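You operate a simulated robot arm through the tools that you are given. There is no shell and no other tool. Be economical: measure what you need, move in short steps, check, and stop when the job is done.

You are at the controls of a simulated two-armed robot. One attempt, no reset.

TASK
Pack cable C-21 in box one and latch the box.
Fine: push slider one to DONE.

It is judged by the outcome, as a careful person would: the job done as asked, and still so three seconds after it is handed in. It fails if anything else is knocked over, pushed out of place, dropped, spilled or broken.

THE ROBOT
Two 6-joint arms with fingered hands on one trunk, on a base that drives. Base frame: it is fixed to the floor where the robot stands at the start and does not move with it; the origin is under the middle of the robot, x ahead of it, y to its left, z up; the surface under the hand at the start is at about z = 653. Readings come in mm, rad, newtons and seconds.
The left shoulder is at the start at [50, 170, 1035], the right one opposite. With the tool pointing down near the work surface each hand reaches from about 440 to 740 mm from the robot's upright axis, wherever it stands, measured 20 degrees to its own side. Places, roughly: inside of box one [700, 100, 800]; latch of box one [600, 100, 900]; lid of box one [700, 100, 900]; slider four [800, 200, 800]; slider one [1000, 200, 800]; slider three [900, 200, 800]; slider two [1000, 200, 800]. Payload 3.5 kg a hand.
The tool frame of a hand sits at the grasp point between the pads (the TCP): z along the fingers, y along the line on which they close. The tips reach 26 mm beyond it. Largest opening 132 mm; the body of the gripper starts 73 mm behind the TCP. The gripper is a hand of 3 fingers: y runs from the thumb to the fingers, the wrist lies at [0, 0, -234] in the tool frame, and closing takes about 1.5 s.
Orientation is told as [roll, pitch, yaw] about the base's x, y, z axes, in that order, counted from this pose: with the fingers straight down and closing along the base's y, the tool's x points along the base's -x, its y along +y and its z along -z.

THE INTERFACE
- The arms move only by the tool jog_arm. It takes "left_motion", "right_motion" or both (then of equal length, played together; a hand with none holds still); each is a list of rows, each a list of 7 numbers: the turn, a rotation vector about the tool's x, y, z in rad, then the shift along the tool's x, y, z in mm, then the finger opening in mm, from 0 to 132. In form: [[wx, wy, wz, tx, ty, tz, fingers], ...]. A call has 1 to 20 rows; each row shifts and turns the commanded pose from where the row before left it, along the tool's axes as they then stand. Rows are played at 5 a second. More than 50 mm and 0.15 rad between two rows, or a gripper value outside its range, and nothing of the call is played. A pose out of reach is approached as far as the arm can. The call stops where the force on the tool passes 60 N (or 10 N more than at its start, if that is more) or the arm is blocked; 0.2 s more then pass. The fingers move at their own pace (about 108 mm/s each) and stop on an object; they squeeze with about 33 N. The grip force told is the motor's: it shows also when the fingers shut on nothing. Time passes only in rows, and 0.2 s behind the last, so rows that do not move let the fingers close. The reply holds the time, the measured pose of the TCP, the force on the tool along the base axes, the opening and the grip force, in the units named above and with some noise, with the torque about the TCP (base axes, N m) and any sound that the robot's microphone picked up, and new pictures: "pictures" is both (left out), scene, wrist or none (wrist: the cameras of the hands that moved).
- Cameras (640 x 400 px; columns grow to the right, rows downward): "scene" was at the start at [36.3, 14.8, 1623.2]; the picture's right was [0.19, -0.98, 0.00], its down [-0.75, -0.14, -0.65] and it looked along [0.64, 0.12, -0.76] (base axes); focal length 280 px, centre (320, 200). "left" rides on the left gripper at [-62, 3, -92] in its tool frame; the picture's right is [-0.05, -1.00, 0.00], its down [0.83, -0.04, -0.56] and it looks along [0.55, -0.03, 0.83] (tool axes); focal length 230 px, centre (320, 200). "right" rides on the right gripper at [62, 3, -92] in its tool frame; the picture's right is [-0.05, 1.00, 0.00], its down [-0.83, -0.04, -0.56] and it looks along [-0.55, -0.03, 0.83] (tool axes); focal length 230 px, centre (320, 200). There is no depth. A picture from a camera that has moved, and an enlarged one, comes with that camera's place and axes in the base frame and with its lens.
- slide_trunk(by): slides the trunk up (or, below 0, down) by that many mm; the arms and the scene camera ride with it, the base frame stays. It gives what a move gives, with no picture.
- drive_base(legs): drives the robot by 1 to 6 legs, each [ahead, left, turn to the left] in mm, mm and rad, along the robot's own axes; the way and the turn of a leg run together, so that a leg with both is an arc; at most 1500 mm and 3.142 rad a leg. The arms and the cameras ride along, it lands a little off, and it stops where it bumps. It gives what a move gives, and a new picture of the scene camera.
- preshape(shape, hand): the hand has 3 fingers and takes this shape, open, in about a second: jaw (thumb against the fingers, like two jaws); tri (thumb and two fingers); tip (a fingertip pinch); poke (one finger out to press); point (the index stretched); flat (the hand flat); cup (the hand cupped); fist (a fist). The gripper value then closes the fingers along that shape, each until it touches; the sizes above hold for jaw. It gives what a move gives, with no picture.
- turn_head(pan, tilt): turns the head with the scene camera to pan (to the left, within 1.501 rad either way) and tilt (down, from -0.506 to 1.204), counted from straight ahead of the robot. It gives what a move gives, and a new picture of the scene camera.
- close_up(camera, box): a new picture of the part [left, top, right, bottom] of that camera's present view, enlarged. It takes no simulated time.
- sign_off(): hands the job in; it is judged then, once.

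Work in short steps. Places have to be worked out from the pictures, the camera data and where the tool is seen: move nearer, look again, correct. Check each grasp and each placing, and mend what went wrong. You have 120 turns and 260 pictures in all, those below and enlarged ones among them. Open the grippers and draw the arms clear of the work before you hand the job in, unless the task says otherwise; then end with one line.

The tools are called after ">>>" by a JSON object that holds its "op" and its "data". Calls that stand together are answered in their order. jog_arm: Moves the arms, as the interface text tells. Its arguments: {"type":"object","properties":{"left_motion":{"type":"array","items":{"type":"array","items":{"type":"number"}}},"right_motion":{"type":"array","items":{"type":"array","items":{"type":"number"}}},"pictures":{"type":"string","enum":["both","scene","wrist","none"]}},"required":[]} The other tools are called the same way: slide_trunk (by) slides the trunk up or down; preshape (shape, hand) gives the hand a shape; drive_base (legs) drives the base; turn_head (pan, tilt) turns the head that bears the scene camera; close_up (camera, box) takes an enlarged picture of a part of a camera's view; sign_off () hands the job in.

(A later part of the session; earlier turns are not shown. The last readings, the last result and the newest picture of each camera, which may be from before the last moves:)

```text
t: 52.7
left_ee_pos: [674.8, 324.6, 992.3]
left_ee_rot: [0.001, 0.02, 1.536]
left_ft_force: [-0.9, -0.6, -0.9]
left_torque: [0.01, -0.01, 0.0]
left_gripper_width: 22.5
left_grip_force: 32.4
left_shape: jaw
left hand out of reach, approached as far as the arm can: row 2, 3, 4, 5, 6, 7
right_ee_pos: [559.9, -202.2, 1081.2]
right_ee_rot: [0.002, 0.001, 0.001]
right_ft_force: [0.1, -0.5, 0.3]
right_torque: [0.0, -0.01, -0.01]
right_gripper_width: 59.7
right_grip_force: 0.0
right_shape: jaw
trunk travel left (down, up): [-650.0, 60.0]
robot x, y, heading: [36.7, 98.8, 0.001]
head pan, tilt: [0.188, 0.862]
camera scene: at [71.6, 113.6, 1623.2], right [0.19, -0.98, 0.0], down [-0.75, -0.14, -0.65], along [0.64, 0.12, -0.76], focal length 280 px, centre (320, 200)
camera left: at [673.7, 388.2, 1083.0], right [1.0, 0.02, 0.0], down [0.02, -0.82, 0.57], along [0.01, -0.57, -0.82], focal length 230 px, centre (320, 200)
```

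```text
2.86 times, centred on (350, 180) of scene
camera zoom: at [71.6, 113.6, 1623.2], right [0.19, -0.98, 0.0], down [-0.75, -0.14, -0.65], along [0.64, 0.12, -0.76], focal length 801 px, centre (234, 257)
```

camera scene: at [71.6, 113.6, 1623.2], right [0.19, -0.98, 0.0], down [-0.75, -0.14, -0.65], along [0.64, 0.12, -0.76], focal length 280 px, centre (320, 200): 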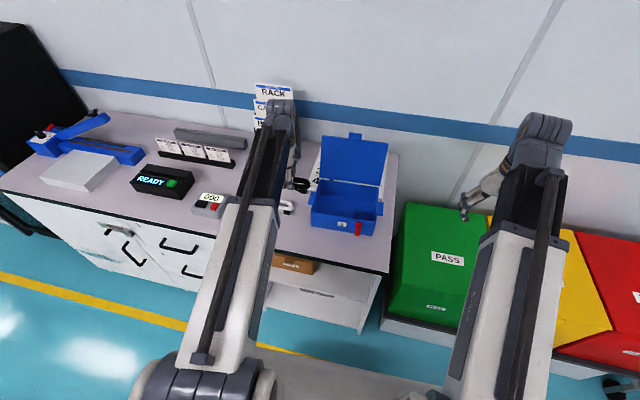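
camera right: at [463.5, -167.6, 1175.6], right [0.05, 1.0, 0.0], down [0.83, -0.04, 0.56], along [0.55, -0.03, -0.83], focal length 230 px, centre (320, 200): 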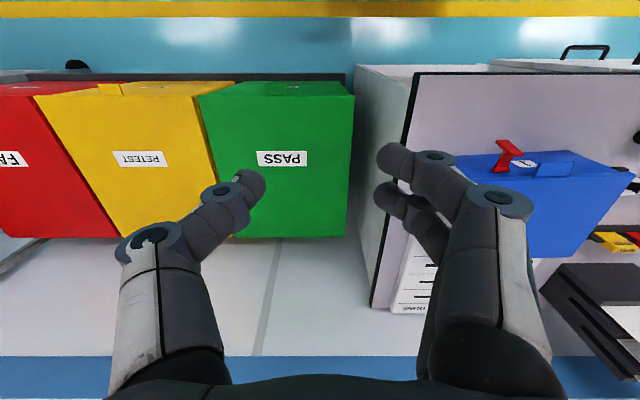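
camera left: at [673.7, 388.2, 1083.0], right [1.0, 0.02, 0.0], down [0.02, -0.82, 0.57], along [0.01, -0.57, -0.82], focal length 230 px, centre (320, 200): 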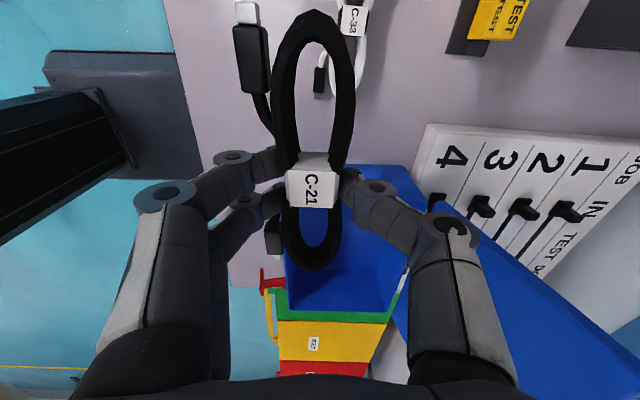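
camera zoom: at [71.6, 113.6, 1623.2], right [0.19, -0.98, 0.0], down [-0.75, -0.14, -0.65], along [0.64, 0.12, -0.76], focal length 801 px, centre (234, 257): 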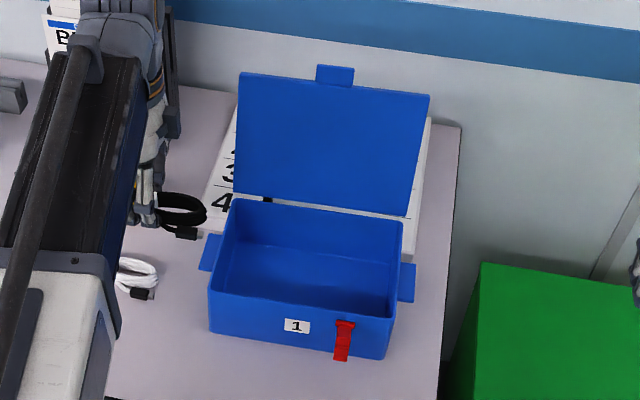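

The arm can't keep this yaw when reaching right, so I'll drive the base right 190 mm after retracting the right arm.

>>> {"op": "jog_arm", "data": {"right_motion": [[0, 0, 0, 30, 0, -25, 60], [0, 0, 0, 30, 0, -25, 60], [0, 0, 0, 30, 0, -25, 60], [0, 0, 0, 20, 0, -20, 60]], "pictures": "none"}}

>>> {"op": "drive_base", "data": {"legs": [[0, -188, 0]]}}

>>> {"op": "jog_arm", "data": {"left_motion": [[0, 0, -0.03, 0, -8, 0, 0], [0, 0, 0, 0, -8, 0, 0]], "pictures": "wrist"}}

```text
t: 53.7
left_ee_pos: [674.6, 325.1, 992.0]
left_ee_rot: [0.0, 0.018, 1.539]
left_ft_force: [-0.3, 0.7, -0.2]
left_torque: [0.0, -0.04, 0.05]
left_gripper_width: 22.8
left_grip_force: 33.0
left_shape: jaw
right_ee_pos: [480.4, -206.8, 1127.7]
right_ee_rot: [-0.002, -0.003, 0.0]
right_ft_force: [-0.1, 0.7, -0.2]
right_torque: [0.0, 0.02, 0.01]
right_gripper_width: 59.5
right_grip_force: 0.0
right_shape: jaw
right hand out of reach, approached as far as the arm can: row 3, 4
trunk travel left (down, up): [-650.0, 60.0]
robot x, y, heading: [35.9, 100.1, -0.0]
head pan, tilt: [0.188, 0.862]
```

```text
t: 55.2
left_ee_pos: [674.2, 135.1, 991.7]
left_ee_rot: [0.0, 0.018, 1.539]
left_ft_force: [1.1, -0.1, -0.3]
left_torque: [0.01, 0.01, 0.0]
left_gripper_width: 22.5
left_grip_force: 32.9
left_shape: jaw
right_ee_pos: [478.9, -396.5, 1127.6]
right_ee_rot: [0.0, -0.005, -0.002]
right_ft_force: [-1.0, -0.2, 0.9]
right_torque: [0.03, 0.01, -0.02]
right_gripper_width: 59.4
right_grip_force: 0.1
right_shape: jaw
trunk travel left (down, up): [-650.0, 60.0]
robot x, y, heading: [31.2, -89.6, -0.006]
head pan, tilt: [0.188, 0.862]
camera scene: at [71.0, -76.1, 1623.2], right [0.19, -0.98, 0.0], down [-0.75, -0.14, -0.65], along [0.64, 0.12, -0.76], focal length 280 px, centre (320, 200)
```

scene: 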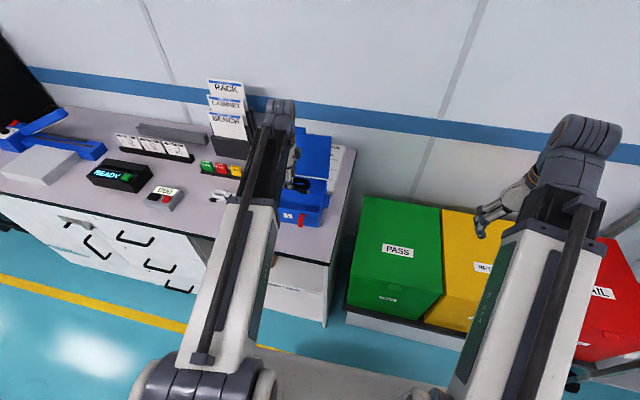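

```text
t: 55.8
left_ee_pos: [690.2, 149.6, 992.1]
left_ee_rot: [-0.002, 0.02, 1.559]
left_ft_force: [0.3, 0.1, -1.1]
left_torque: [0.01, -0.02, 0.04]
left_gripper_width: 22.7
left_grip_force: 33.4
left_shape: jaw
left hand out of reach, approached as far as the arm can: row 1
right_ee_pos: [480.0, -396.7, 1128.7]
right_ee_rot: [-0.002, -0.004, -0.001]
right_ft_force: [-0.8, -0.5, -0.6]
right_torque: [0.01, -0.05, -0.05]
right_gripper_width: 59.6
right_grip_force: 0.1
right_shape: jaw
trunk travel left (down, up): [-650.0, 60.0]
robot x, y, heading: [32.3, -87.8, -0.003]
head pan, tilt: [0.188, 0.862]
camera left: at [686.8, 213.1, 1082.9], right [1.0, 0.04, 0.0], down [0.03, -0.82, 0.57], along [0.02, -0.57, -0.82], focal length 230 px, centre (320, 200)
```

left: 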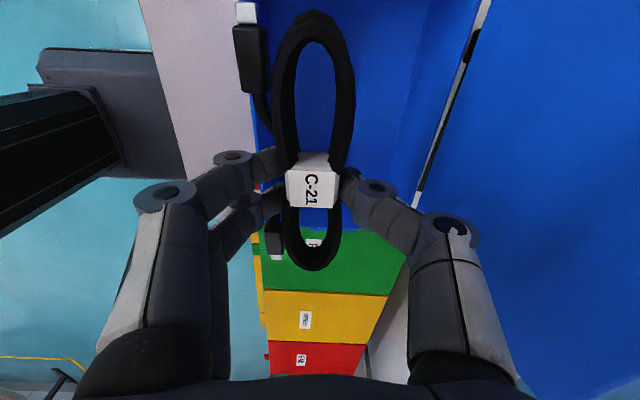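

The cable is over the box interior. Lowering in stages.

>>> {"op": "jog_arm", "data": {"left_motion": [[0, 0, 0, 5, -2, 25, 0], [0, 0, 0, 5, 0, 25, 0], [0, 0, 0, 0, 0, 25, 0]]}}

>>> {"op": "close_up", "data": {"camera": "scene", "box": [230, 110, 370, 250]}}

```text
t: 56.6
left_ee_pos: [690.2, 150.4, 917.3]
left_ee_rot: [0.002, 0.021, 1.56]
left_ft_force: [0.1, -0.1, -0.5]
left_torque: [-0.01, -0.02, -0.01]
left_gripper_width: 22.5
left_grip_force: 32.8
left_shape: jaw
left hand out of reach, approached as far as the arm can: row 1, 2
right_ee_pos: [480.7, -396.2, 1128.3]
right_ee_rot: [-0.001, -0.003, -0.001]
right_ft_force: [0.0, -1.0, -0.4]
right_torque: [0.01, 0.03, 0.0]
right_gripper_width: 59.5
right_grip_force: 0.1
right_shape: jaw
trunk travel left (down, up): [-650.0, 60.0]
robot x, y, heading: [32.6, -84.4, -0.0]
head pan, tilt: [0.188, 0.862]
camera scene: at [71.1, -74.8, 1623.2], right [0.19, -0.98, 0.0], down [-0.75, -0.14, -0.65], along [0.64, 0.12, -0.76], focal length 280 px, centre (320, 200)
camera left: at [687.7, 213.5, 1007.4], right [1.0, 0.04, 0.0], down [0.04, -0.82, 0.57], along [0.02, -0.57, -0.82], focal length 230 px, centre (320, 200)
```

scene: 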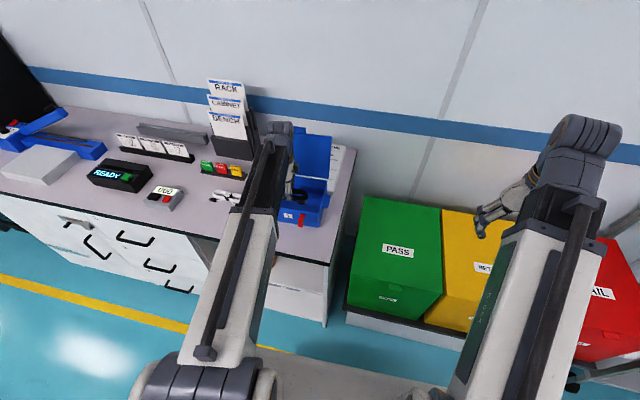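
left: 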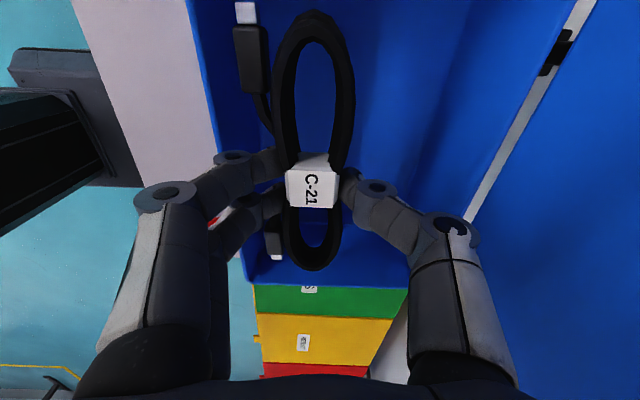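

```text
2.86 times, centred on (300, 180) of scene
camera zoom: at [71.1, -74.8, 1623.2], right [0.19, -0.98, 0.0], down [-0.75, -0.14, -0.65], along [0.64, 0.12, -0.76], focal length 801 px, centre (377, 257)
```

zoom: 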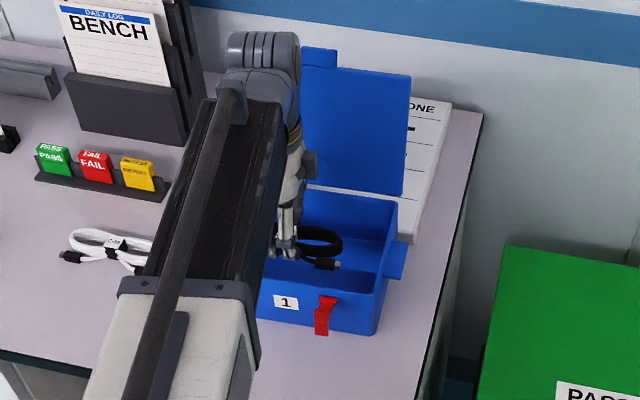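

Clear of the walls. Continue down to near the floor of the box.

>>> {"op": "jog_arm", "data": {"left_motion": [[0, 0, 0, 0, 0, 20, 0], [0, 0, 0, 0, 0, 20, 0], [0, 0, 0, 0, 0, 20, 0], [0, 0, 0, 0, 0, 8, 0], [0, 0, 0, 0, 0, 6, 0], [0, 0, 0, 0, 0, 3, 0]], "pictures": "wrist"}}

```text
t: 58.0
left_ee_pos: [689.6, 148.5, 839.7]
left_ee_rot: [-0.001, 0.024, 1.562]
left_ft_force: [1.7, 0.4, -0.1]
left_torque: [0.02, 0.11, -0.04]
left_gripper_width: 22.4
left_grip_force: 32.7
left_shape: jaw
right_ee_pos: [479.0, -396.2, 1129.3]
right_ee_rot: [-0.001, -0.004, -0.002]
right_ft_force: [0.1, -0.2, 0.2]
right_torque: [-0.03, -0.01, -0.01]
right_gripper_width: 59.7
right_grip_force: 0.0
right_shape: jaw
trunk travel left (down, up): [-650.0, 60.0]
robot x, y, heading: [37.1, -87.9, -0.005]
head pan, tilt: [0.188, 0.862]
camera left: at [687.0, 211.7, 930.5], right [1.0, 0.04, 0.0], down [0.04, -0.82, 0.57], along [0.02, -0.57, -0.82], focal length 230 px, centre (320, 200)
```

left: 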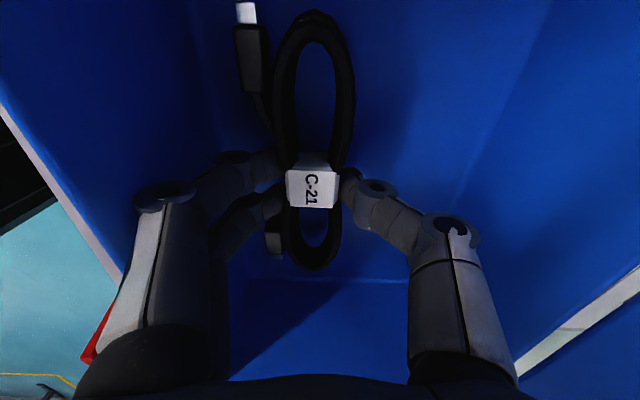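

Near the floor. Lower 4 mm more and open moderately.

>>> {"op": "jog_arm", "data": {"left_motion": [[0, 0, 0, 0, 0, 3, 0], [0, 0, 0, 0, 0, 0, 52], [0, 0, 0, 0, 0, 0, 52], [0, 0, 0, 0, 0, 0, 52], [0, 0, 0, 0, 0, -8, 52], [0, 0, 0, 0, 0, -15, 52]], "pictures": "wrist"}}

```text
t: 59.4
left_ee_pos: [689.3, 147.4, 860.5]
left_ee_rot: [0.0, 0.023, 1.562]
left_ft_force: [-0.5, 0.5, 0.6]
left_torque: [0.04, 0.0, 0.04]
left_gripper_width: 51.4
left_grip_force: 0.0
left_shape: jaw
right_ee_pos: [479.3, -396.1, 1129.5]
right_ee_rot: [0.0, -0.004, -0.002]
right_ft_force: [0.6, -0.3, 0.2]
right_torque: [-0.01, -0.01, 0.01]
right_gripper_width: 59.5
right_grip_force: 0.0
right_shape: jaw
trunk travel left (down, up): [-650.0, 60.0]
robot x, y, heading: [33.2, -86.2, -0.004]
head pan, tilt: [0.188, 0.862]
camera left: at [686.4, 212.0, 950.7], right [1.0, 0.04, 0.0], down [0.04, -0.82, 0.57], along [0.02, -0.57, -0.82], focal length 230 px, centre (320, 200)
```

left: 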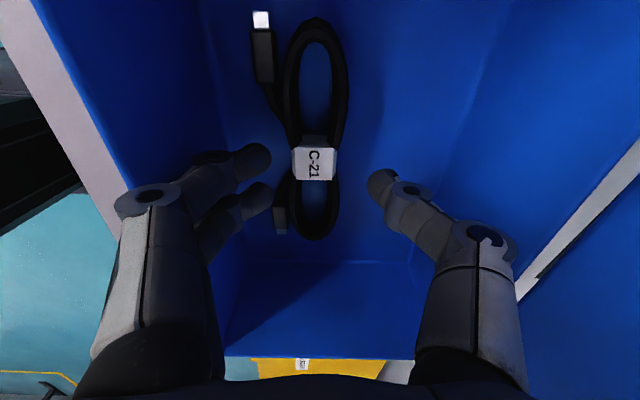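

The cable lies flat inside the box. Raising the hand well clear.

>>> {"op": "jog_arm", "data": {"left_motion": [[0, 0, 0, 0, 0, -30, 52], [0, 0, 0, 0, 0, -40, 52], [0, 0, 0, 0, 0, -40, 52], [0, 0, 0, 0, 0, -40, 52], [0, 0, 0, 0, 0, -40, 52], [0, 0, 0, 0, 0, -40, 52], [0, 0, 0, 0, 0, -40, 52]]}}

>>> {"op": "close_up", "data": {"camera": "scene", "box": [230, 110, 370, 250]}}

```text
t: 61.0
left_ee_pos: [689.6, 153.7, 1131.9]
left_ee_rot: [0.002, 0.018, 1.562]
left_ft_force: [0.8, 0.1, -0.6]
left_torque: [0.0, 0.0, 0.0]
left_gripper_width: 51.7
left_grip_force: 0.1
left_shape: jaw
right_ee_pos: [478.4, -397.1, 1129.3]
right_ee_rot: [-0.001, -0.005, -0.001]
right_ft_force: [0.4, 0.5, 0.9]
right_torque: [0.02, 0.0, 0.01]
right_gripper_width: 59.4
right_grip_force: 0.1
right_shape: jaw
trunk travel left (down, up): [-650.0, 60.0]
robot x, y, heading: [35.7, -92.5, -0.006]
head pan, tilt: [0.188, 0.862]
camera scene: at [70.8, -75.0, 1623.1], right [0.19, -0.98, 0.0], down [-0.75, -0.14, -0.65], along [0.64, 0.12, -0.76], focal length 280 px, centre (320, 200)
camera left: at [686.7, 217.7, 1222.1], right [1.0, 0.04, 0.0], down [0.04, -0.82, 0.57], along [0.02, -0.57, -0.82], focal length 230 px, centre (320, 200)
```

scene: 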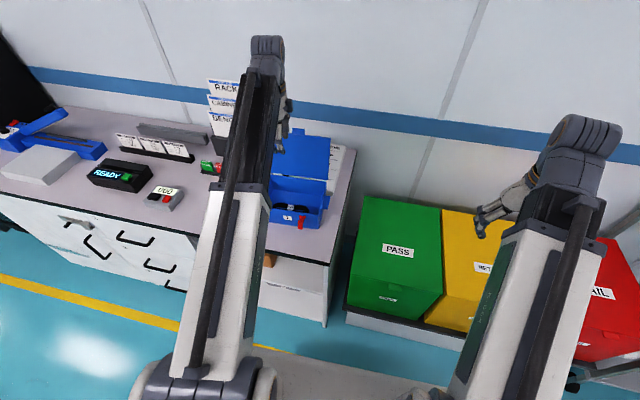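
left: 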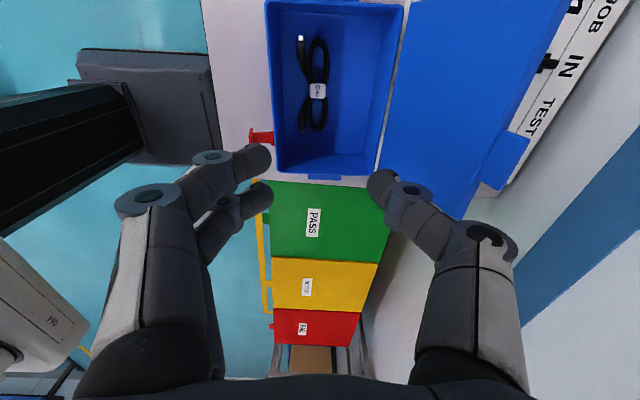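

```text
2.86 times, centred on (300, 180) of scene
camera zoom: at [70.8, -75.0, 1623.1], right [0.19, -0.98, 0.0], down [-0.75, -0.14, -0.65], along [0.64, 0.12, -0.76], focal length 801 px, centre (377, 257)
```

zoom: 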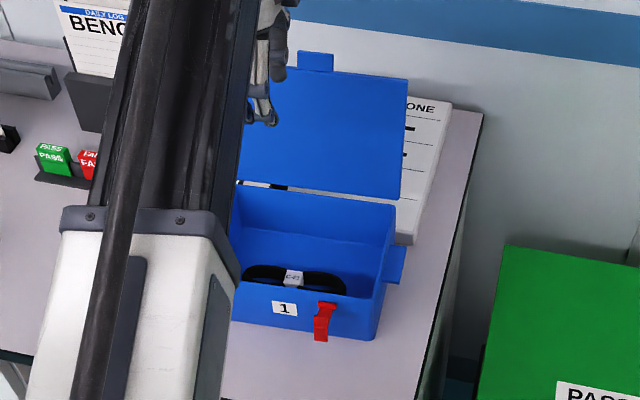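

The cable is clearly in the box. The open lid's tab is at about (838, 142, 1050), leaning back about 110°. I'll drive forward 120 mm so the hand can go over the lid's top edge, with fingers behind and thumb in front.

>>> {"op": "drive_base", "data": {"legs": [[120, 0, 0]]}}

>>> {"op": "jog_arm", "data": {"left_motion": [[0, 0, 0, 0, -14, 0, 70], [0, 0, 0, 0, -14, 0, 70]], "pictures": "wrist"}}

```text
t: 62.2
left_ee_pos: [811.5, 153.3, 1129.0]
left_ee_rot: [0.0, 0.018, 1.561]
left_ft_force: [-0.1, 0.2, -0.3]
left_torque: [0.04, 0.0, 0.01]
left_gripper_width: 51.6
left_grip_force: 0.1
left_shape: jaw
right_ee_pos: [601.5, -396.3, 1128.2]
right_ee_rot: [-0.003, -0.002, -0.001]
right_ft_force: [0.7, 0.3, 0.2]
right_torque: [0.02, 0.02, 0.04]
right_gripper_width: 59.6
right_grip_force: 0.1
right_shape: jaw
trunk travel left (down, up): [-650.0, 60.0]
robot x, y, heading: [152.7, -90.8, -0.002]
head pan, tilt: [0.188, 0.862]
camera scene: at [193.3, -75.0, 1623.1], right [0.19, -0.98, 0.0], down [-0.75, -0.14, -0.65], along [0.64, 0.12, -0.76], focal length 280 px, centre (320, 200)
```

scene: 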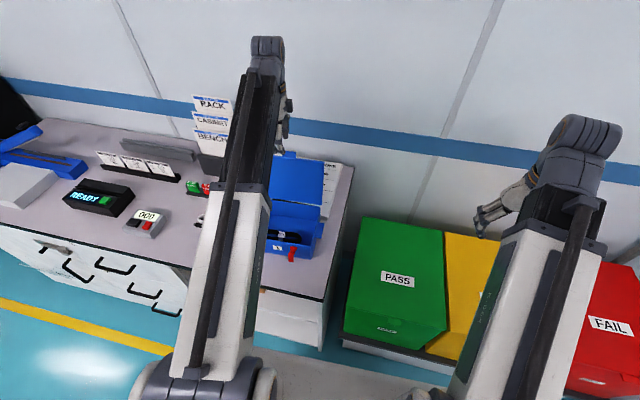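

```text
t: 62.9
left_ee_pos: [838.6, 153.0, 1131.2]
left_ee_rot: [0.0, 0.018, 1.556]
left_ft_force: [0.7, 0.5, 0.1]
left_torque: [0.02, -0.01, -0.01]
left_gripper_width: 69.2
left_grip_force: 0.0
left_shape: jaw
right_ee_pos: [600.4, -395.8, 1127.8]
right_ee_rot: [-0.002, -0.005, -0.003]
right_ft_force: [-0.6, 0.2, 0.3]
right_torque: [-0.04, 0.02, 0.04]
right_gripper_width: 59.7
right_grip_force: 0.2
right_shape: jaw
trunk travel left (down, up): [-650.0, 60.0]
robot x, y, heading: [155.4, -92.6, 0.002]
head pan, tilt: [0.188, 0.862]
camera left: at [836.0, 217.9, 1220.8], right [1.0, 0.04, 0.0], down [0.03, -0.82, 0.57], along [0.02, -0.57, -0.82], focal length 230 px, centre (320, 200)
```

left: 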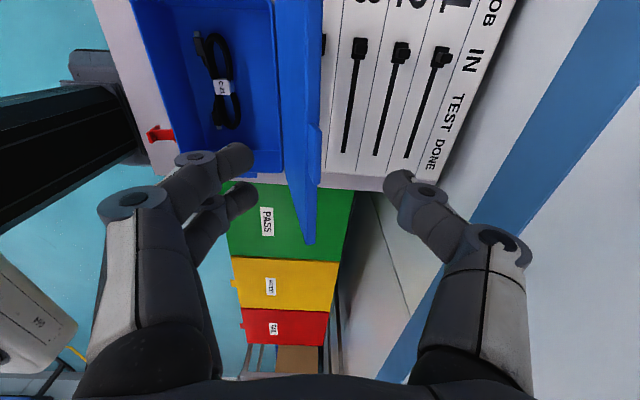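

The lid edge and tab sit between fingers (front) and thumb (back). Lowering so they straddle the tab.

>>> {"op": "jog_arm", "data": {"left_motion": [[0, 0, 0, 3, 0, 25, 70], [0, 0, 0, 3, 0, 25, 70], [0, 0, 0, 0, 0, 22, 70]], "pictures": "wrist"}}

```text
t: 63.6
left_ee_pos: [838.4, 148.9, 1058.1]
left_ee_rot: [0.0, 0.02, 1.554]
left_ft_force: [0.1, -0.7, -0.3]
left_torque: [0.01, -0.04, 0.01]
left_gripper_width: 69.2
left_grip_force: 0.1
left_shape: jaw
left hand out of reach, approached as far as the arm can: row 2
right_ee_pos: [599.0, -397.2, 1129.2]
right_ee_rot: [-0.002, -0.002, 0.0]
right_ft_force: [-0.3, -0.3, 0.4]
right_torque: [-0.01, -0.02, 0.0]
right_gripper_width: 59.5
right_grip_force: 0.1
right_shape: jaw
trunk travel left (down, up): [-650.0, 60.0]
robot x, y, heading: [156.4, -88.0, -0.003]
head pan, tilt: [0.188, 0.862]
camera left: at [835.6, 214.2, 1149.3], right [1.0, 0.03, 0.0], down [0.03, -0.82, 0.57], along [0.02, -0.57, -0.82], focal length 230 px, centre (320, 200)
```

left: 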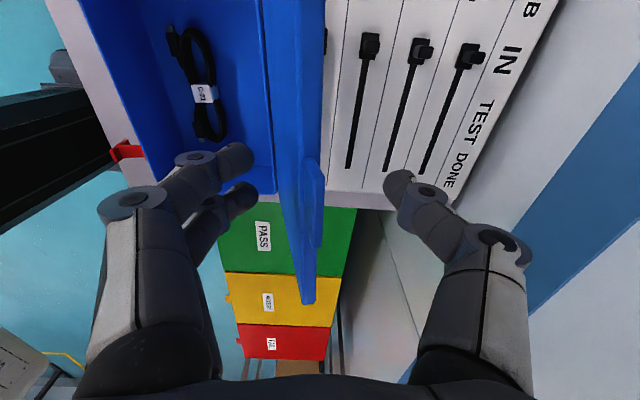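

Narrowing the cage and pulling the lid forward toward vertical.

>>> {"op": "jog_arm", "data": {"left_motion": [[0, 0, 0, 0, 0, 0, 40], [0, 0, 0, 0, 0, 0, 40], [0, 0, 0, 0, 14, -3, 40], [0, 0, 0, 0, 14, -3, 40], [0, 0, 0, 0, 14, -2, 40], [0, 0, 0, 0, 14, 0, 40]], "pictures": "wrist"}}

```text
t: 65.0
left_ee_pos: [781.9, 150.0, 1065.8]
left_ee_rot: [0.001, 0.02, 1.562]
left_ft_force: [0.0, 0.1, 0.9]
left_torque: [-0.01, 0.02, 0.0]
left_gripper_width: 40.7
left_grip_force: 0.0
left_shape: jaw
right_ee_pos: [599.4, -396.2, 1128.2]
right_ee_rot: [-0.001, -0.002, -0.002]
right_ft_force: [-0.1, 0.0, 0.2]
right_torque: [-0.01, 0.0, 0.0]
right_gripper_width: 59.8
right_grip_force: 0.0
right_shape: jaw
trunk travel left (down, up): [-650.0, 60.0]
robot x, y, heading: [153.7, -91.4, -0.003]
head pan, tilt: [0.188, 0.862]
camera left: at [779.0, 213.9, 1157.3], right [1.0, 0.04, 0.0], down [0.04, -0.82, 0.57], along [0.02, -0.57, -0.82], focal length 230 px, centre (320, 200)
```

left: 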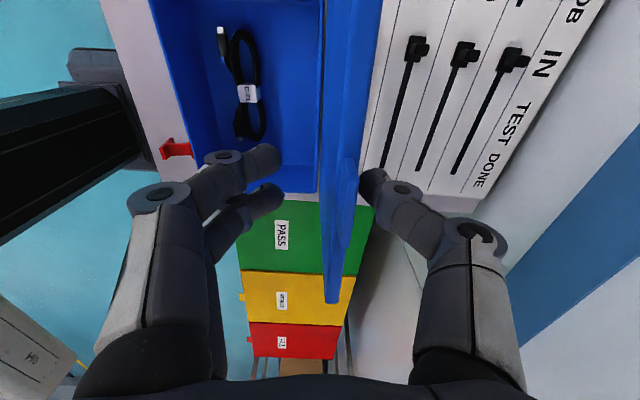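

The thumb is bringing the lid forward. Continue past vertical, with the fingers in front as a catch.

>>> {"op": "jog_arm", "data": {"left_motion": [[0, 0, 0, 0, 14, 0, 40], [0, 0, 0, 0, 14, 1, 40], [0, 0, 0, 0, 14, 3, 40], [0, 0, 0, 0, 0, 0, 40]], "pictures": "wrist"}}

```text
t: 66.0
left_ee_pos: [741.3, 149.8, 1062.7]
left_ee_rot: [0.0, 0.019, 1.56]
left_ft_force: [-0.7, 0.4, -0.3]
left_torque: [0.03, 0.0, 0.02]
left_gripper_width: 40.3
left_grip_force: 0.0
left_shape: jaw
right_ee_pos: [599.9, -396.3, 1128.5]
right_ee_rot: [-0.003, -0.003, -0.001]
right_ft_force: [0.0, 0.0, 0.4]
right_torque: [-0.02, -0.02, 0.02]
right_gripper_width: 59.6
right_grip_force: 0.0
right_shape: jaw
trunk travel left (down, up): [-650.0, 60.0]
robot x, y, heading: [154.3, -91.4, -0.003]
head pan, tilt: [0.188, 0.862]
camera left: at [737.6, 214.2, 1153.2], right [1.0, 0.04, 0.0], down [0.04, -0.82, 0.57], along [0.02, -0.57, -0.82], focal length 230 px, centre (320, 200)
```

left: 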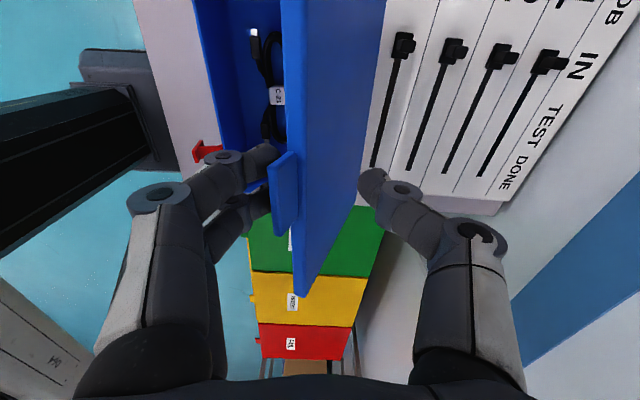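

The lid now leans on my front fingers. I'll ease it down along its arc.

>>> {"op": "jog_arm", "data": {"left_motion": [[0, 0, 0, 0, 11, 0, 40], [0, 0, 0, 0, 11, 0, 40], [0, 0, 0, 0, 11, 0, 40], [0, 0, 0, 0, 13, 9, 40], [0, 0, 0, 0, 12, 9, 40], [0, 0, 0, 0, 12, 10, 40]], "pictures": "wrist"}}

```text
t: 67.5
left_ee_pos: [669.9, 151.4, 1033.7]
left_ee_rot: [0.0, 0.019, 1.561]
left_ft_force: [-0.8, -0.1, 0.2]
left_torque: [0.0, 0.0, -0.02]
left_gripper_width: 40.5
left_grip_force: 0.1
left_shape: jaw
right_ee_pos: [599.7, -395.6, 1129.4]
right_ee_rot: [-0.001, -0.004, -0.003]
right_ft_force: [0.4, -0.3, -0.3]
right_torque: [-0.02, -0.01, 0.02]
right_gripper_width: 59.3
right_grip_force: 0.1
right_shape: jaw
trunk travel left (down, up): [-650.0, 60.0]
robot x, y, heading: [156.1, -89.7, -0.004]
head pan, tilt: [0.188, 0.862]
camera left: at [667.2, 214.6, 1125.4], right [1.0, 0.04, 0.0], down [0.04, -0.82, 0.57], along [0.02, -0.57, -0.82], focal length 230 px, centre (320, 200)
```

left: 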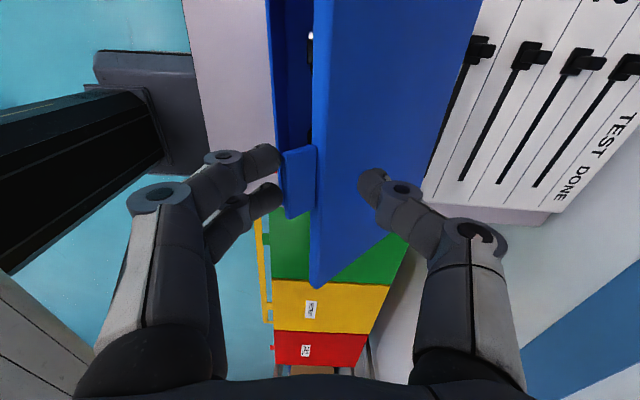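

Working well, with the tab resting on the fingers at about 45°. Continue down.

>>> {"op": "jog_arm", "data": {"left_motion": [[0, 0, 0, 0, 9, 12, 40], [0, 0, 0, 0, 9, 12, 40], [0, 0, 0, 0, 9, 13, 40], [0, 0, 0, 0, 8, 13, 40], [0, 0, 0, 0, 6, 14, 40]]}}

```text
t: 68.7
left_ee_pos: [630.6, 149.4, 969.5]
left_ee_rot: [0.0, 0.021, 1.561]
left_ft_force: [-0.3, -0.7, 1.0]
left_torque: [0.01, 0.05, 0.02]
left_gripper_width: 40.7
left_grip_force: 0.1
left_shape: jaw
right_ee_pos: [600.1, -395.6, 1128.4]
right_ee_rot: [-0.002, -0.003, -0.002]
right_ft_force: [0.5, -0.5, -0.1]
right_torque: [-0.01, 0.0, 0.0]
right_gripper_width: 59.6
right_grip_force: 0.1
right_shape: jaw
trunk travel left (down, up): [-650.0, 60.0]
robot x, y, heading: [159.4, -91.5, -0.002]
head pan, tilt: [0.188, 0.862]
camera scene: at [191.8, -75.0, 1623.2], right [0.19, -0.98, 0.0], down [-0.75, -0.14, -0.65], along [0.64, 0.12, -0.76], focal length 280 px, centre (320, 200)
camera left: at [626.8, 212.6, 1060.9], right [1.0, 0.04, 0.0], down [0.04, -0.82, 0.57], along [0.02, -0.57, -0.82], focal length 230 px, centre (320, 200)
```

scene: 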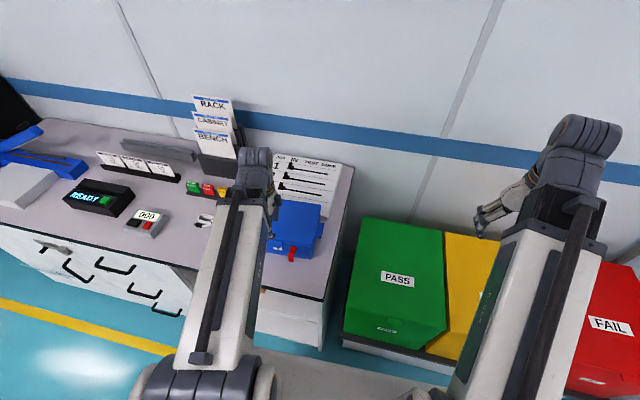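
left: 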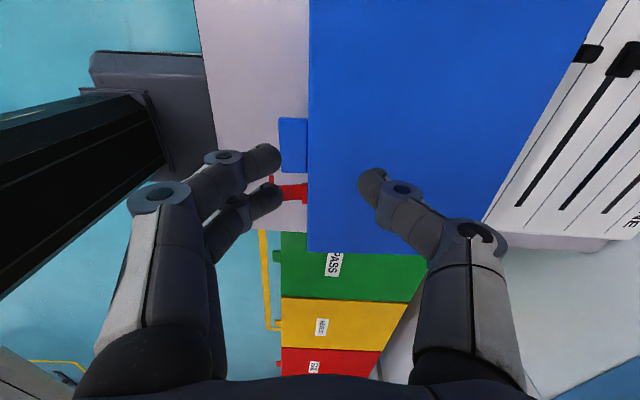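

The lid is closed (tab back at z≈883). Now the latch: I'll raise the left hand and drive back to the earlier spot where the right hand reached the latch.

>>> {"op": "jog_arm", "data": {"left_motion": [[0, 0, 0, 0, 0, -40, 60], [0, 0, 0, 0, 0, -40, 60], [0, 0, 0, 0, 0, -40, 60], [0, 0, 0, 0, 0, -40, 60]], "pictures": "none"}}

>>> {"op": "drive_base", "data": {"legs": [[-155, 0, 0], [0, 220, 0]]}}

>>> {"op": "close_up", "data": {"camera": "scene", "box": [290, 130, 420, 240]}}

```text
t: 69.7
left_ee_pos: [629.3, 151.9, 1131.7]
left_ee_rot: [0.0, 0.021, 1.562]
left_ft_force: [-0.2, -0.4, -0.6]
left_torque: [-0.01, 0.01, 0.04]
left_gripper_width: 59.6
left_grip_force: 0.0
left_shape: jaw
right_ee_pos: [599.6, -396.2, 1128.9]
right_ee_rot: [-0.002, -0.004, -0.001]
right_ft_force: [0.4, 0.2, 0.4]
right_torque: [0.02, 0.01, 0.02]
right_gripper_width: 59.7
right_grip_force: 0.1
right_shape: jaw
trunk travel left (down, up): [-650.0, 60.0]
robot x, y, heading: [158.3, -88.5, 0.0]
head pan, tilt: [0.188, 0.862]
```

```text
t: 72.3
left_ee_pos: [474.2, 374.7, 1129.8]
left_ee_rot: [0.001, 0.022, 1.563]
left_ft_force: [0.2, 0.3, 0.0]
left_torque: [-0.07, 0.0, 0.02]
left_gripper_width: 59.6
left_grip_force: 0.2
left_shape: jaw
right_ee_pos: [444.9, -173.4, 1129.2]
right_ee_rot: [-0.001, -0.003, 0.0]
right_ft_force: [-0.2, 0.4, 0.4]
right_torque: [-0.01, -0.03, 0.0]
right_gripper_width: 59.6
right_grip_force: 0.1
right_shape: jaw
trunk travel left (down, up): [-650.0, 60.0]
robot x, y, heading: [1.3, 129.1, 0.003]
head pan, tilt: [0.188, 0.862]
camera scene: at [37.1, 147.6, 1623.2], right [0.19, -0.98, 0.0], down [-0.75, -0.14, -0.65], along [0.64, 0.12, -0.76], focal length 280 px, centre (320, 200)
```

scene: 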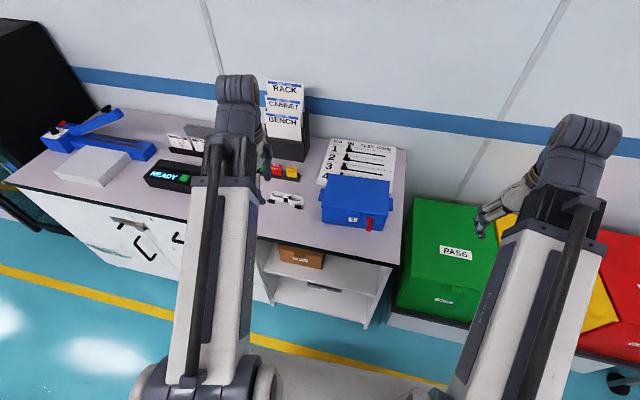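

```text
3.64 times, centred on (355, 185) of scene
camera zoom: at [37.1, 147.6, 1623.2], right [0.19, -0.98, 0.0], down [-0.75, -0.14, -0.65], along [0.64, 0.12, -0.76], focal length 1020 px, centre (193, 254)
```

zoom: 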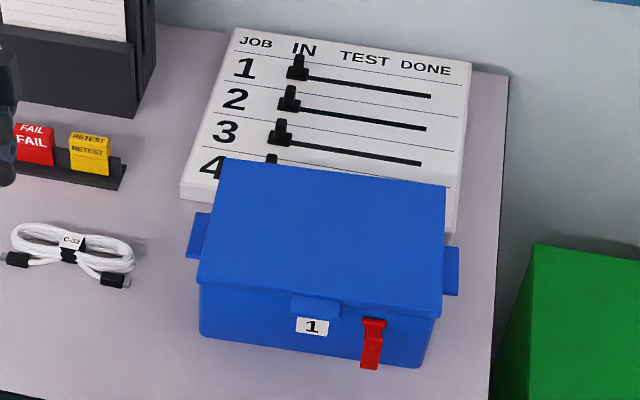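

The box is closed and in place. Bringing the right hand in front of the latch to look.

>>> {"op": "jog_arm", "data": {"right_motion": [[0, 0, 0, -8, 32, 18, 60], [0, 0, 0, -8, 32, 18, 60], [0, 0, 0, -8, 32, 18, 60], [0, 0, 0, -8, 32, 18, 60], [0, 0, 0, -8, 32, 18, 60], [0, 0, 0, -8, 32, 18, 60], [0, 0, 0, -8, 32, 18, 60], [0, 0, 0, -8, 32, 18, 60]], "pictures": "wrist"}}

>>> {"op": "close_up", "data": {"camera": "right", "box": [240, 130, 440, 255]}}

```text
t: 74.1
left_ee_pos: [473.9, 374.1, 1129.5]
left_ee_rot: [0.0, 0.018, 1.562]
left_ft_force: [0.2, -0.5, 0.0]
left_torque: [0.01, 0.02, -0.04]
left_gripper_width: 59.2
left_grip_force: 0.1
left_shape: jaw
right_ee_pos: [510.7, 82.1, 984.8]
right_ee_rot: [-0.003, -0.004, -0.001]
right_ft_force: [-0.5, 0.5, 0.1]
right_torque: [0.01, 0.01, 0.01]
right_gripper_width: 59.7
right_grip_force: 0.1
right_shape: jaw
trunk travel left (down, up): [-650.0, 60.0]
robot x, y, heading: [4.9, 132.5, 0.001]
head pan, tilt: [0.188, 0.862]
camera right: at [449.0, 85.4, 1077.5], right [0.05, 1.0, 0.0], down [0.83, -0.04, 0.56], along [0.56, -0.03, -0.83], focal length 230 px, centre (320, 200)
```

right: 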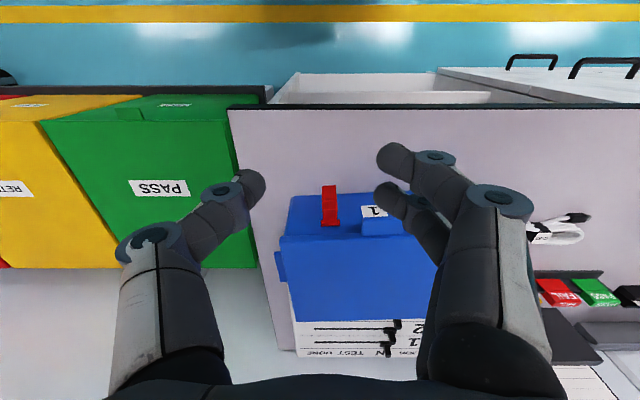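

```text
3.20 times, centred on (340, 192) of right
camera zoom: at [449.0, 85.4, 1077.5], right [0.05, 1.0, 0.0], down [0.83, -0.04, 0.56], along [0.56, -0.03, -0.83], focal length 736 px, centre (256, 224)
```

zoom: 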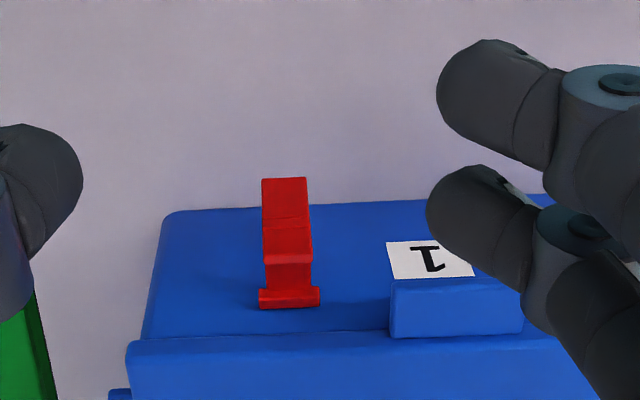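

The lever is only swung about 60° forward: its lower end B is at about (587, 88, 853) and the pivot at (625, 868). To close it I need to lift B from below with a finger pitched about 45° down-forward. I'll reposition the base back and left so the right arm can do that.

>>> {"op": "drive_base", "data": {"legs": [[-90, 0, 0], [0, 100, 0]]}}

>>> {"op": "jog_arm", "data": {"right_motion": [[0, -0.14, 0, -10, -20, 0, 0], [0, -0.14, 0, -10, -20, 0, 0], [0, -0.14, 0, -10, -20, 0, 0], [0, -0.14, 0, -10, -20, 0, 0], [0, -0.14, 0, 0, -14, 0, 0], [0, -0.1, 0, 0, 0, 0, 0], [0, 0, 0, 0, 0, 0, 0]]}}

```text
t: 76.0
left_ee_pos: [383.0, 475.6, 1130.1]
left_ee_rot: [0.001, 0.022, 1.563]
left_ft_force: [0.2, 0.0, 0.0]
left_torque: [-0.04, -0.01, -0.01]
left_gripper_width: 59.7
left_grip_force: 0.1
left_shape: jaw
right_ee_pos: [419.4, 182.1, 985.0]
right_ee_rot: [-0.004, -0.003, 0.0]
right_ft_force: [0.1, 0.4, -0.1]
right_torque: [-0.03, 0.04, 0.05]
right_gripper_width: 59.9
right_grip_force: 0.0
right_shape: jaw
trunk travel left (down, up): [-650.0, 60.0]
robot x, y, heading: [-88.6, 227.8, 0.001]
head pan, tilt: [0.188, 0.862]
camera scene: at [-53.1, 248.2, 1623.2], right [0.19, -0.98, 0.0], down [-0.75, -0.14, -0.65], along [0.64, 0.12, -0.76], focal length 280 px, centre (320, 200)
```

scene: 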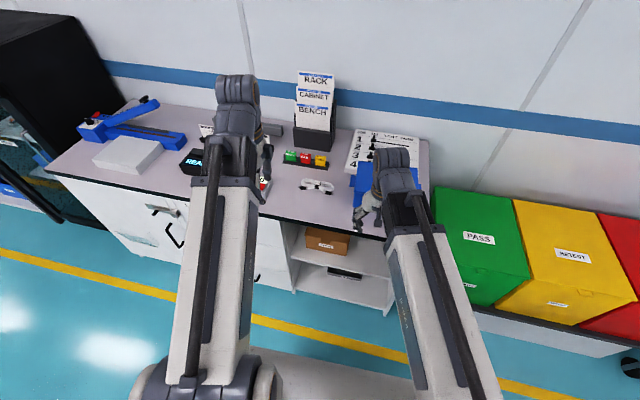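

```text
t: 77.6
left_ee_pos: [384.7, 474.0, 1129.8]
left_ee_rot: [-0.001, 0.018, 1.565]
left_ft_force: [-0.6, 0.0, -0.3]
left_torque: [0.01, 0.0, 0.0]
left_gripper_width: 59.9
left_grip_force: 0.0
left_shape: jaw
right_ee_pos: [551.5, 98.8, 998.9]
right_ee_rot: [0.0, -0.802, 0.001]
right_ft_force: [0.4, 0.3, 1.0]
right_torque: [-0.01, 0.02, 0.03]
right_gripper_width: 0.4
right_grip_force: 33.4
right_shape: jaw
right hand out of reach, approached as far as the arm can: row 3, 4, 5, 6
trunk travel left (down, up): [-650.0, 60.0]
robot x, y, heading: [-89.7, 229.5, -0.001]
head pan, tilt: [0.188, 0.862]
camera scene: at [-53.0, 246.5, 1623.2], right [0.19, -0.98, 0.0], down [-0.75, -0.14, -0.65], along [0.64, 0.12, -0.76], focal length 280 px, centre (320, 200)
camera right: at [443.1, 101.8, 1019.0], right [0.04, 1.0, 0.04], down [0.18, -0.04, 0.98], along [0.98, -0.03, -0.18], focal length 230 px, centre (320, 200)
```

scene: 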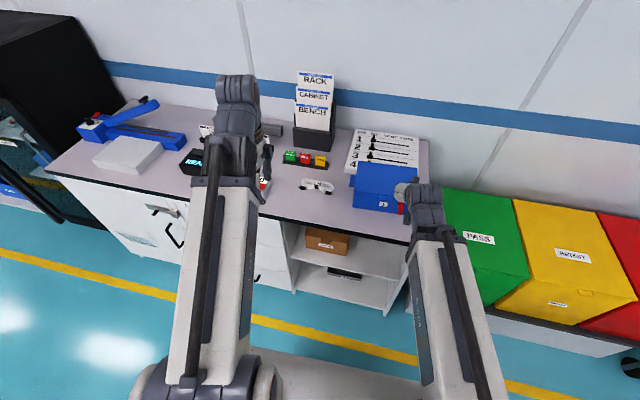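
right: 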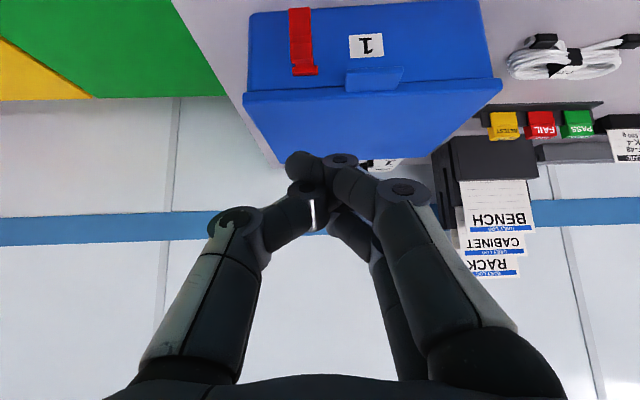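

The pitch is reached. I'll back the base 40 mm for arm room and lower the closed fingers in front of the latch, just below end B.

>>> {"op": "drive_base", "data": {"legs": [[-40, 0, 0]]}}

>>> {"op": "jog_arm", "data": {"right_motion": [[0, 0, 0, 21, -2, 22, 0], [0, 0, 0, 21, -1, 22, 0], [0, 0, 0, 21, -1, 22, 0], [0, 0, 0, 21, -1, 22, 0], [0, 0, 0, 15, -2, 15, 0]], "pictures": "wrist"}}

>>> {"op": "close_up", "data": {"camera": "right", "box": [220, 90, 420, 215]}}

```text
t: 78.5
left_ee_pos: [342.1, 474.6, 1130.9]
left_ee_rot: [-0.003, 0.019, 1.565]
left_ft_force: [0.4, -0.3, -0.3]
left_torque: [0.01, -0.09, -0.02]
left_gripper_width: 59.6
left_grip_force: 0.1
left_shape: jaw
right_ee_pos: [509.9, 98.0, 1000.3]
right_ee_rot: [-0.002, -0.803, 0.002]
right_ft_force: [-0.5, 0.2, -0.2]
right_torque: [-0.01, 0.02, -0.04]
right_gripper_width: 0.0
right_grip_force: 32.9
right_shape: jaw
trunk travel left (down, up): [-650.0, 60.0]
robot x, y, heading: [-131.9, 229.7, 0.001]
head pan, tilt: [0.188, 0.862]
camera scene: at [-94.5, 246.5, 1623.2], right [0.19, -0.98, 0.0], down [-0.75, -0.14, -0.65], along [0.64, 0.12, -0.76], focal length 280 px, centre (320, 200)
```

scene: 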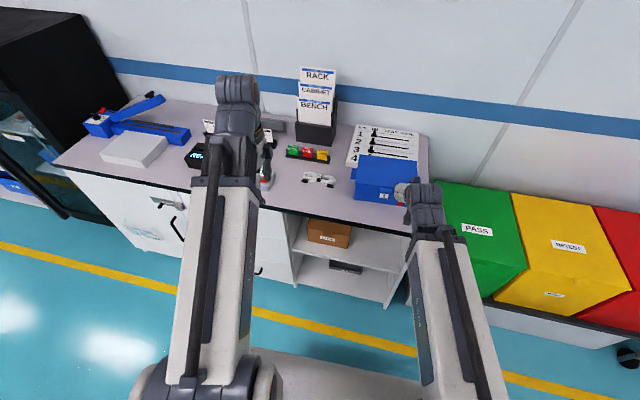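

```text
t: 79.7
left_ee_pos: [343.8, 475.1, 1129.9]
left_ee_rot: [0.002, 0.019, 1.565]
left_ft_force: [-0.1, 0.8, 0.2]
left_torque: [-0.01, -0.01, 0.02]
left_gripper_width: 59.4
left_grip_force: 0.1
left_shape: jaw
right_ee_pos: [517.1, 90.5, 855.5]
right_ee_rot: [-0.001, -0.802, 0.003]
right_ft_force: [-0.3, 0.0, 0.3]
right_torque: [-0.02, -0.01, -0.01]
right_gripper_width: 0.0
right_grip_force: 33.0
right_shape: jaw
trunk travel left (down, up): [-650.0, 60.0]
robot x, y, heading: [-128.9, 234.1, -0.0]
head pan, tilt: [0.188, 0.862]
camera right: at [408.2, 94.0, 875.3], right [0.04, 1.0, 0.04], down [0.18, -0.04, 0.98], along [0.98, -0.03, -0.18], focal length 230 px, centre (320, 200)
```

right: 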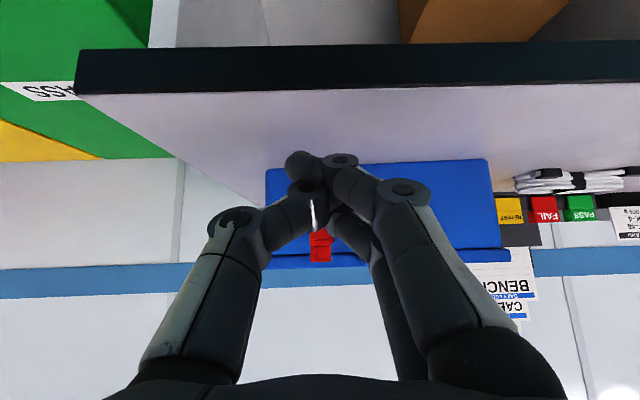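

```text
3.20 times, centred on (320, 152) of right
camera zoom: at [408.2, 94.0, 875.3], right [0.04, 1.0, 0.04], down [0.18, -0.04, 0.98], along [0.98, -0.03, -0.18], focal length 736 px, centre (320, 352)
```

zoom: 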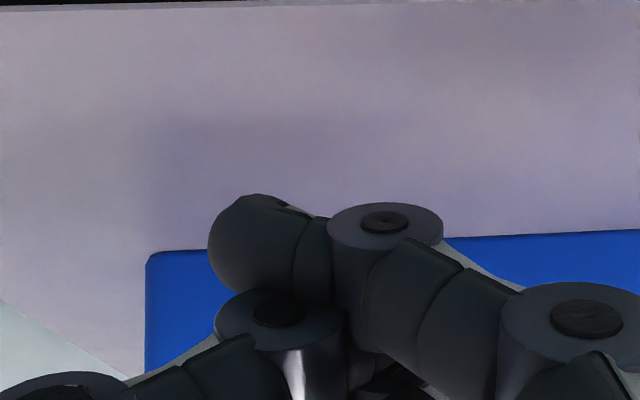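

The latch is centred in y behind the fingers. Lower 13 mm, then move forward under B.

>>> {"op": "jog_arm", "data": {"right_motion": [[0, 0, 0, 9.7, 0, 9.4, 0], [0, 0, 0, -7, 0, 7.2, 0], [0, 0, 0, -7, 0, 7.2, 0], [0, 0, 0, -5.5, 0, 5.7, 0], [0, 0, 0, -5.5, 0, 5.7, 0], [0, 0, 0, -3.5, 0, 3.6, 0]]}}

>>> {"op": "close_up", "data": {"camera": "right", "box": [220, 130, 420, 265]}}

>>> {"op": "close_up", "data": {"camera": "scene", "box": [340, 140, 440, 230]}}

```text
t: 81.1
left_ee_pos: [342.8, 475.1, 1129.5]
left_ee_rot: [0.001, 0.019, 1.563]
left_ft_force: [0.6, 0.6, -0.2]
left_torque: [0.01, -0.04, 0.0]
left_gripper_width: 59.4
left_grip_force: 0.0
left_shape: jaw
right_ee_pos: [557.9, 92.7, 841.5]
right_ee_rot: [-0.003, -0.801, 0.001]
right_ft_force: [0.5, 0.3, 0.6]
right_torque: [0.0, 0.02, 0.0]
right_gripper_width: 0.0
right_grip_force: 33.4
right_shape: jaw
trunk travel left (down, up): [-650.0, 60.0]
robot x, y, heading: [-132.3, 232.2, 0.001]
head pan, tilt: [0.188, 0.862]
camera scene: at [-93.0, 246.5, 1623.2], right [0.19, -0.98, 0.0], down [-0.75, -0.14, -0.65], along [0.64, 0.12, -0.76], focal length 280 px, centre (320, 200)
camera right: at [449.6, 94.6, 862.6], right [0.04, 1.0, 0.04], down [0.18, -0.04, 0.98], along [0.98, -0.03, -0.18], focal length 230 px, centre (320, 200)
```

scene: 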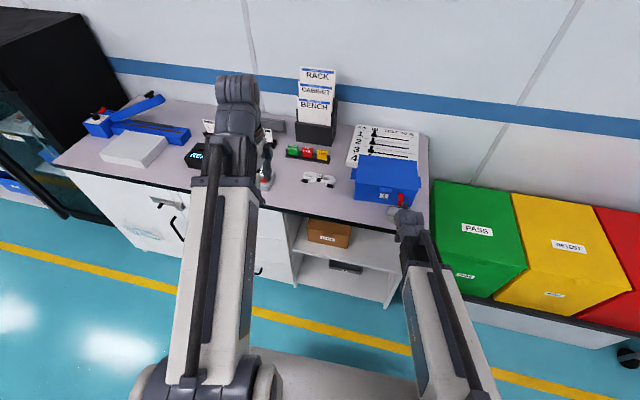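
right: 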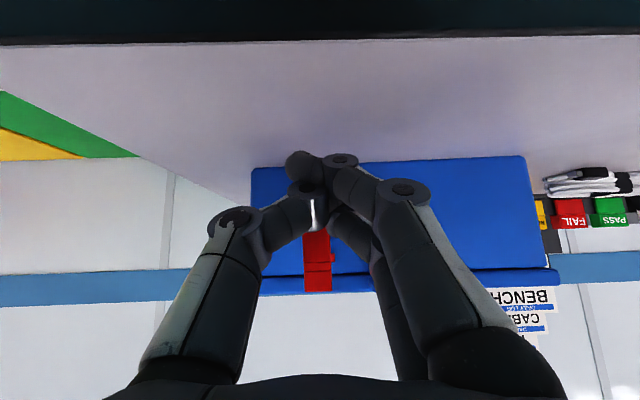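

```text
2.96 times, centred on (320, 198) of right
camera zoom: at [449.6, 94.6, 862.6], right [0.04, 1.0, 0.04], down [0.18, -0.04, 0.98], along [0.98, -0.03, -0.18], focal length 682 px, centre (320, 207)
```

zoom: 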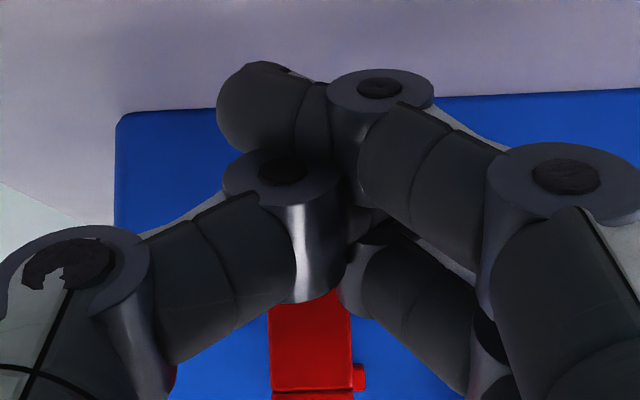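

```text
4.44 times, centred on (390, 185) of scene
camera zoom: at [-93.0, 246.5, 1623.2], right [0.19, -0.98, 0.0], down [-0.75, -0.14, -0.65], along [0.64, 0.12, -0.76], focal length 1246 px, centre (9, 267)
```

zoom: 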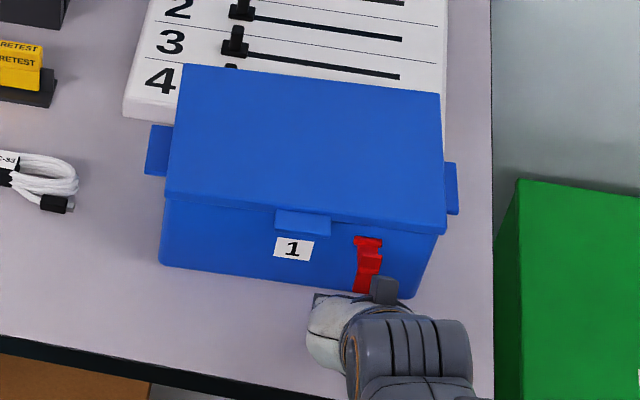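

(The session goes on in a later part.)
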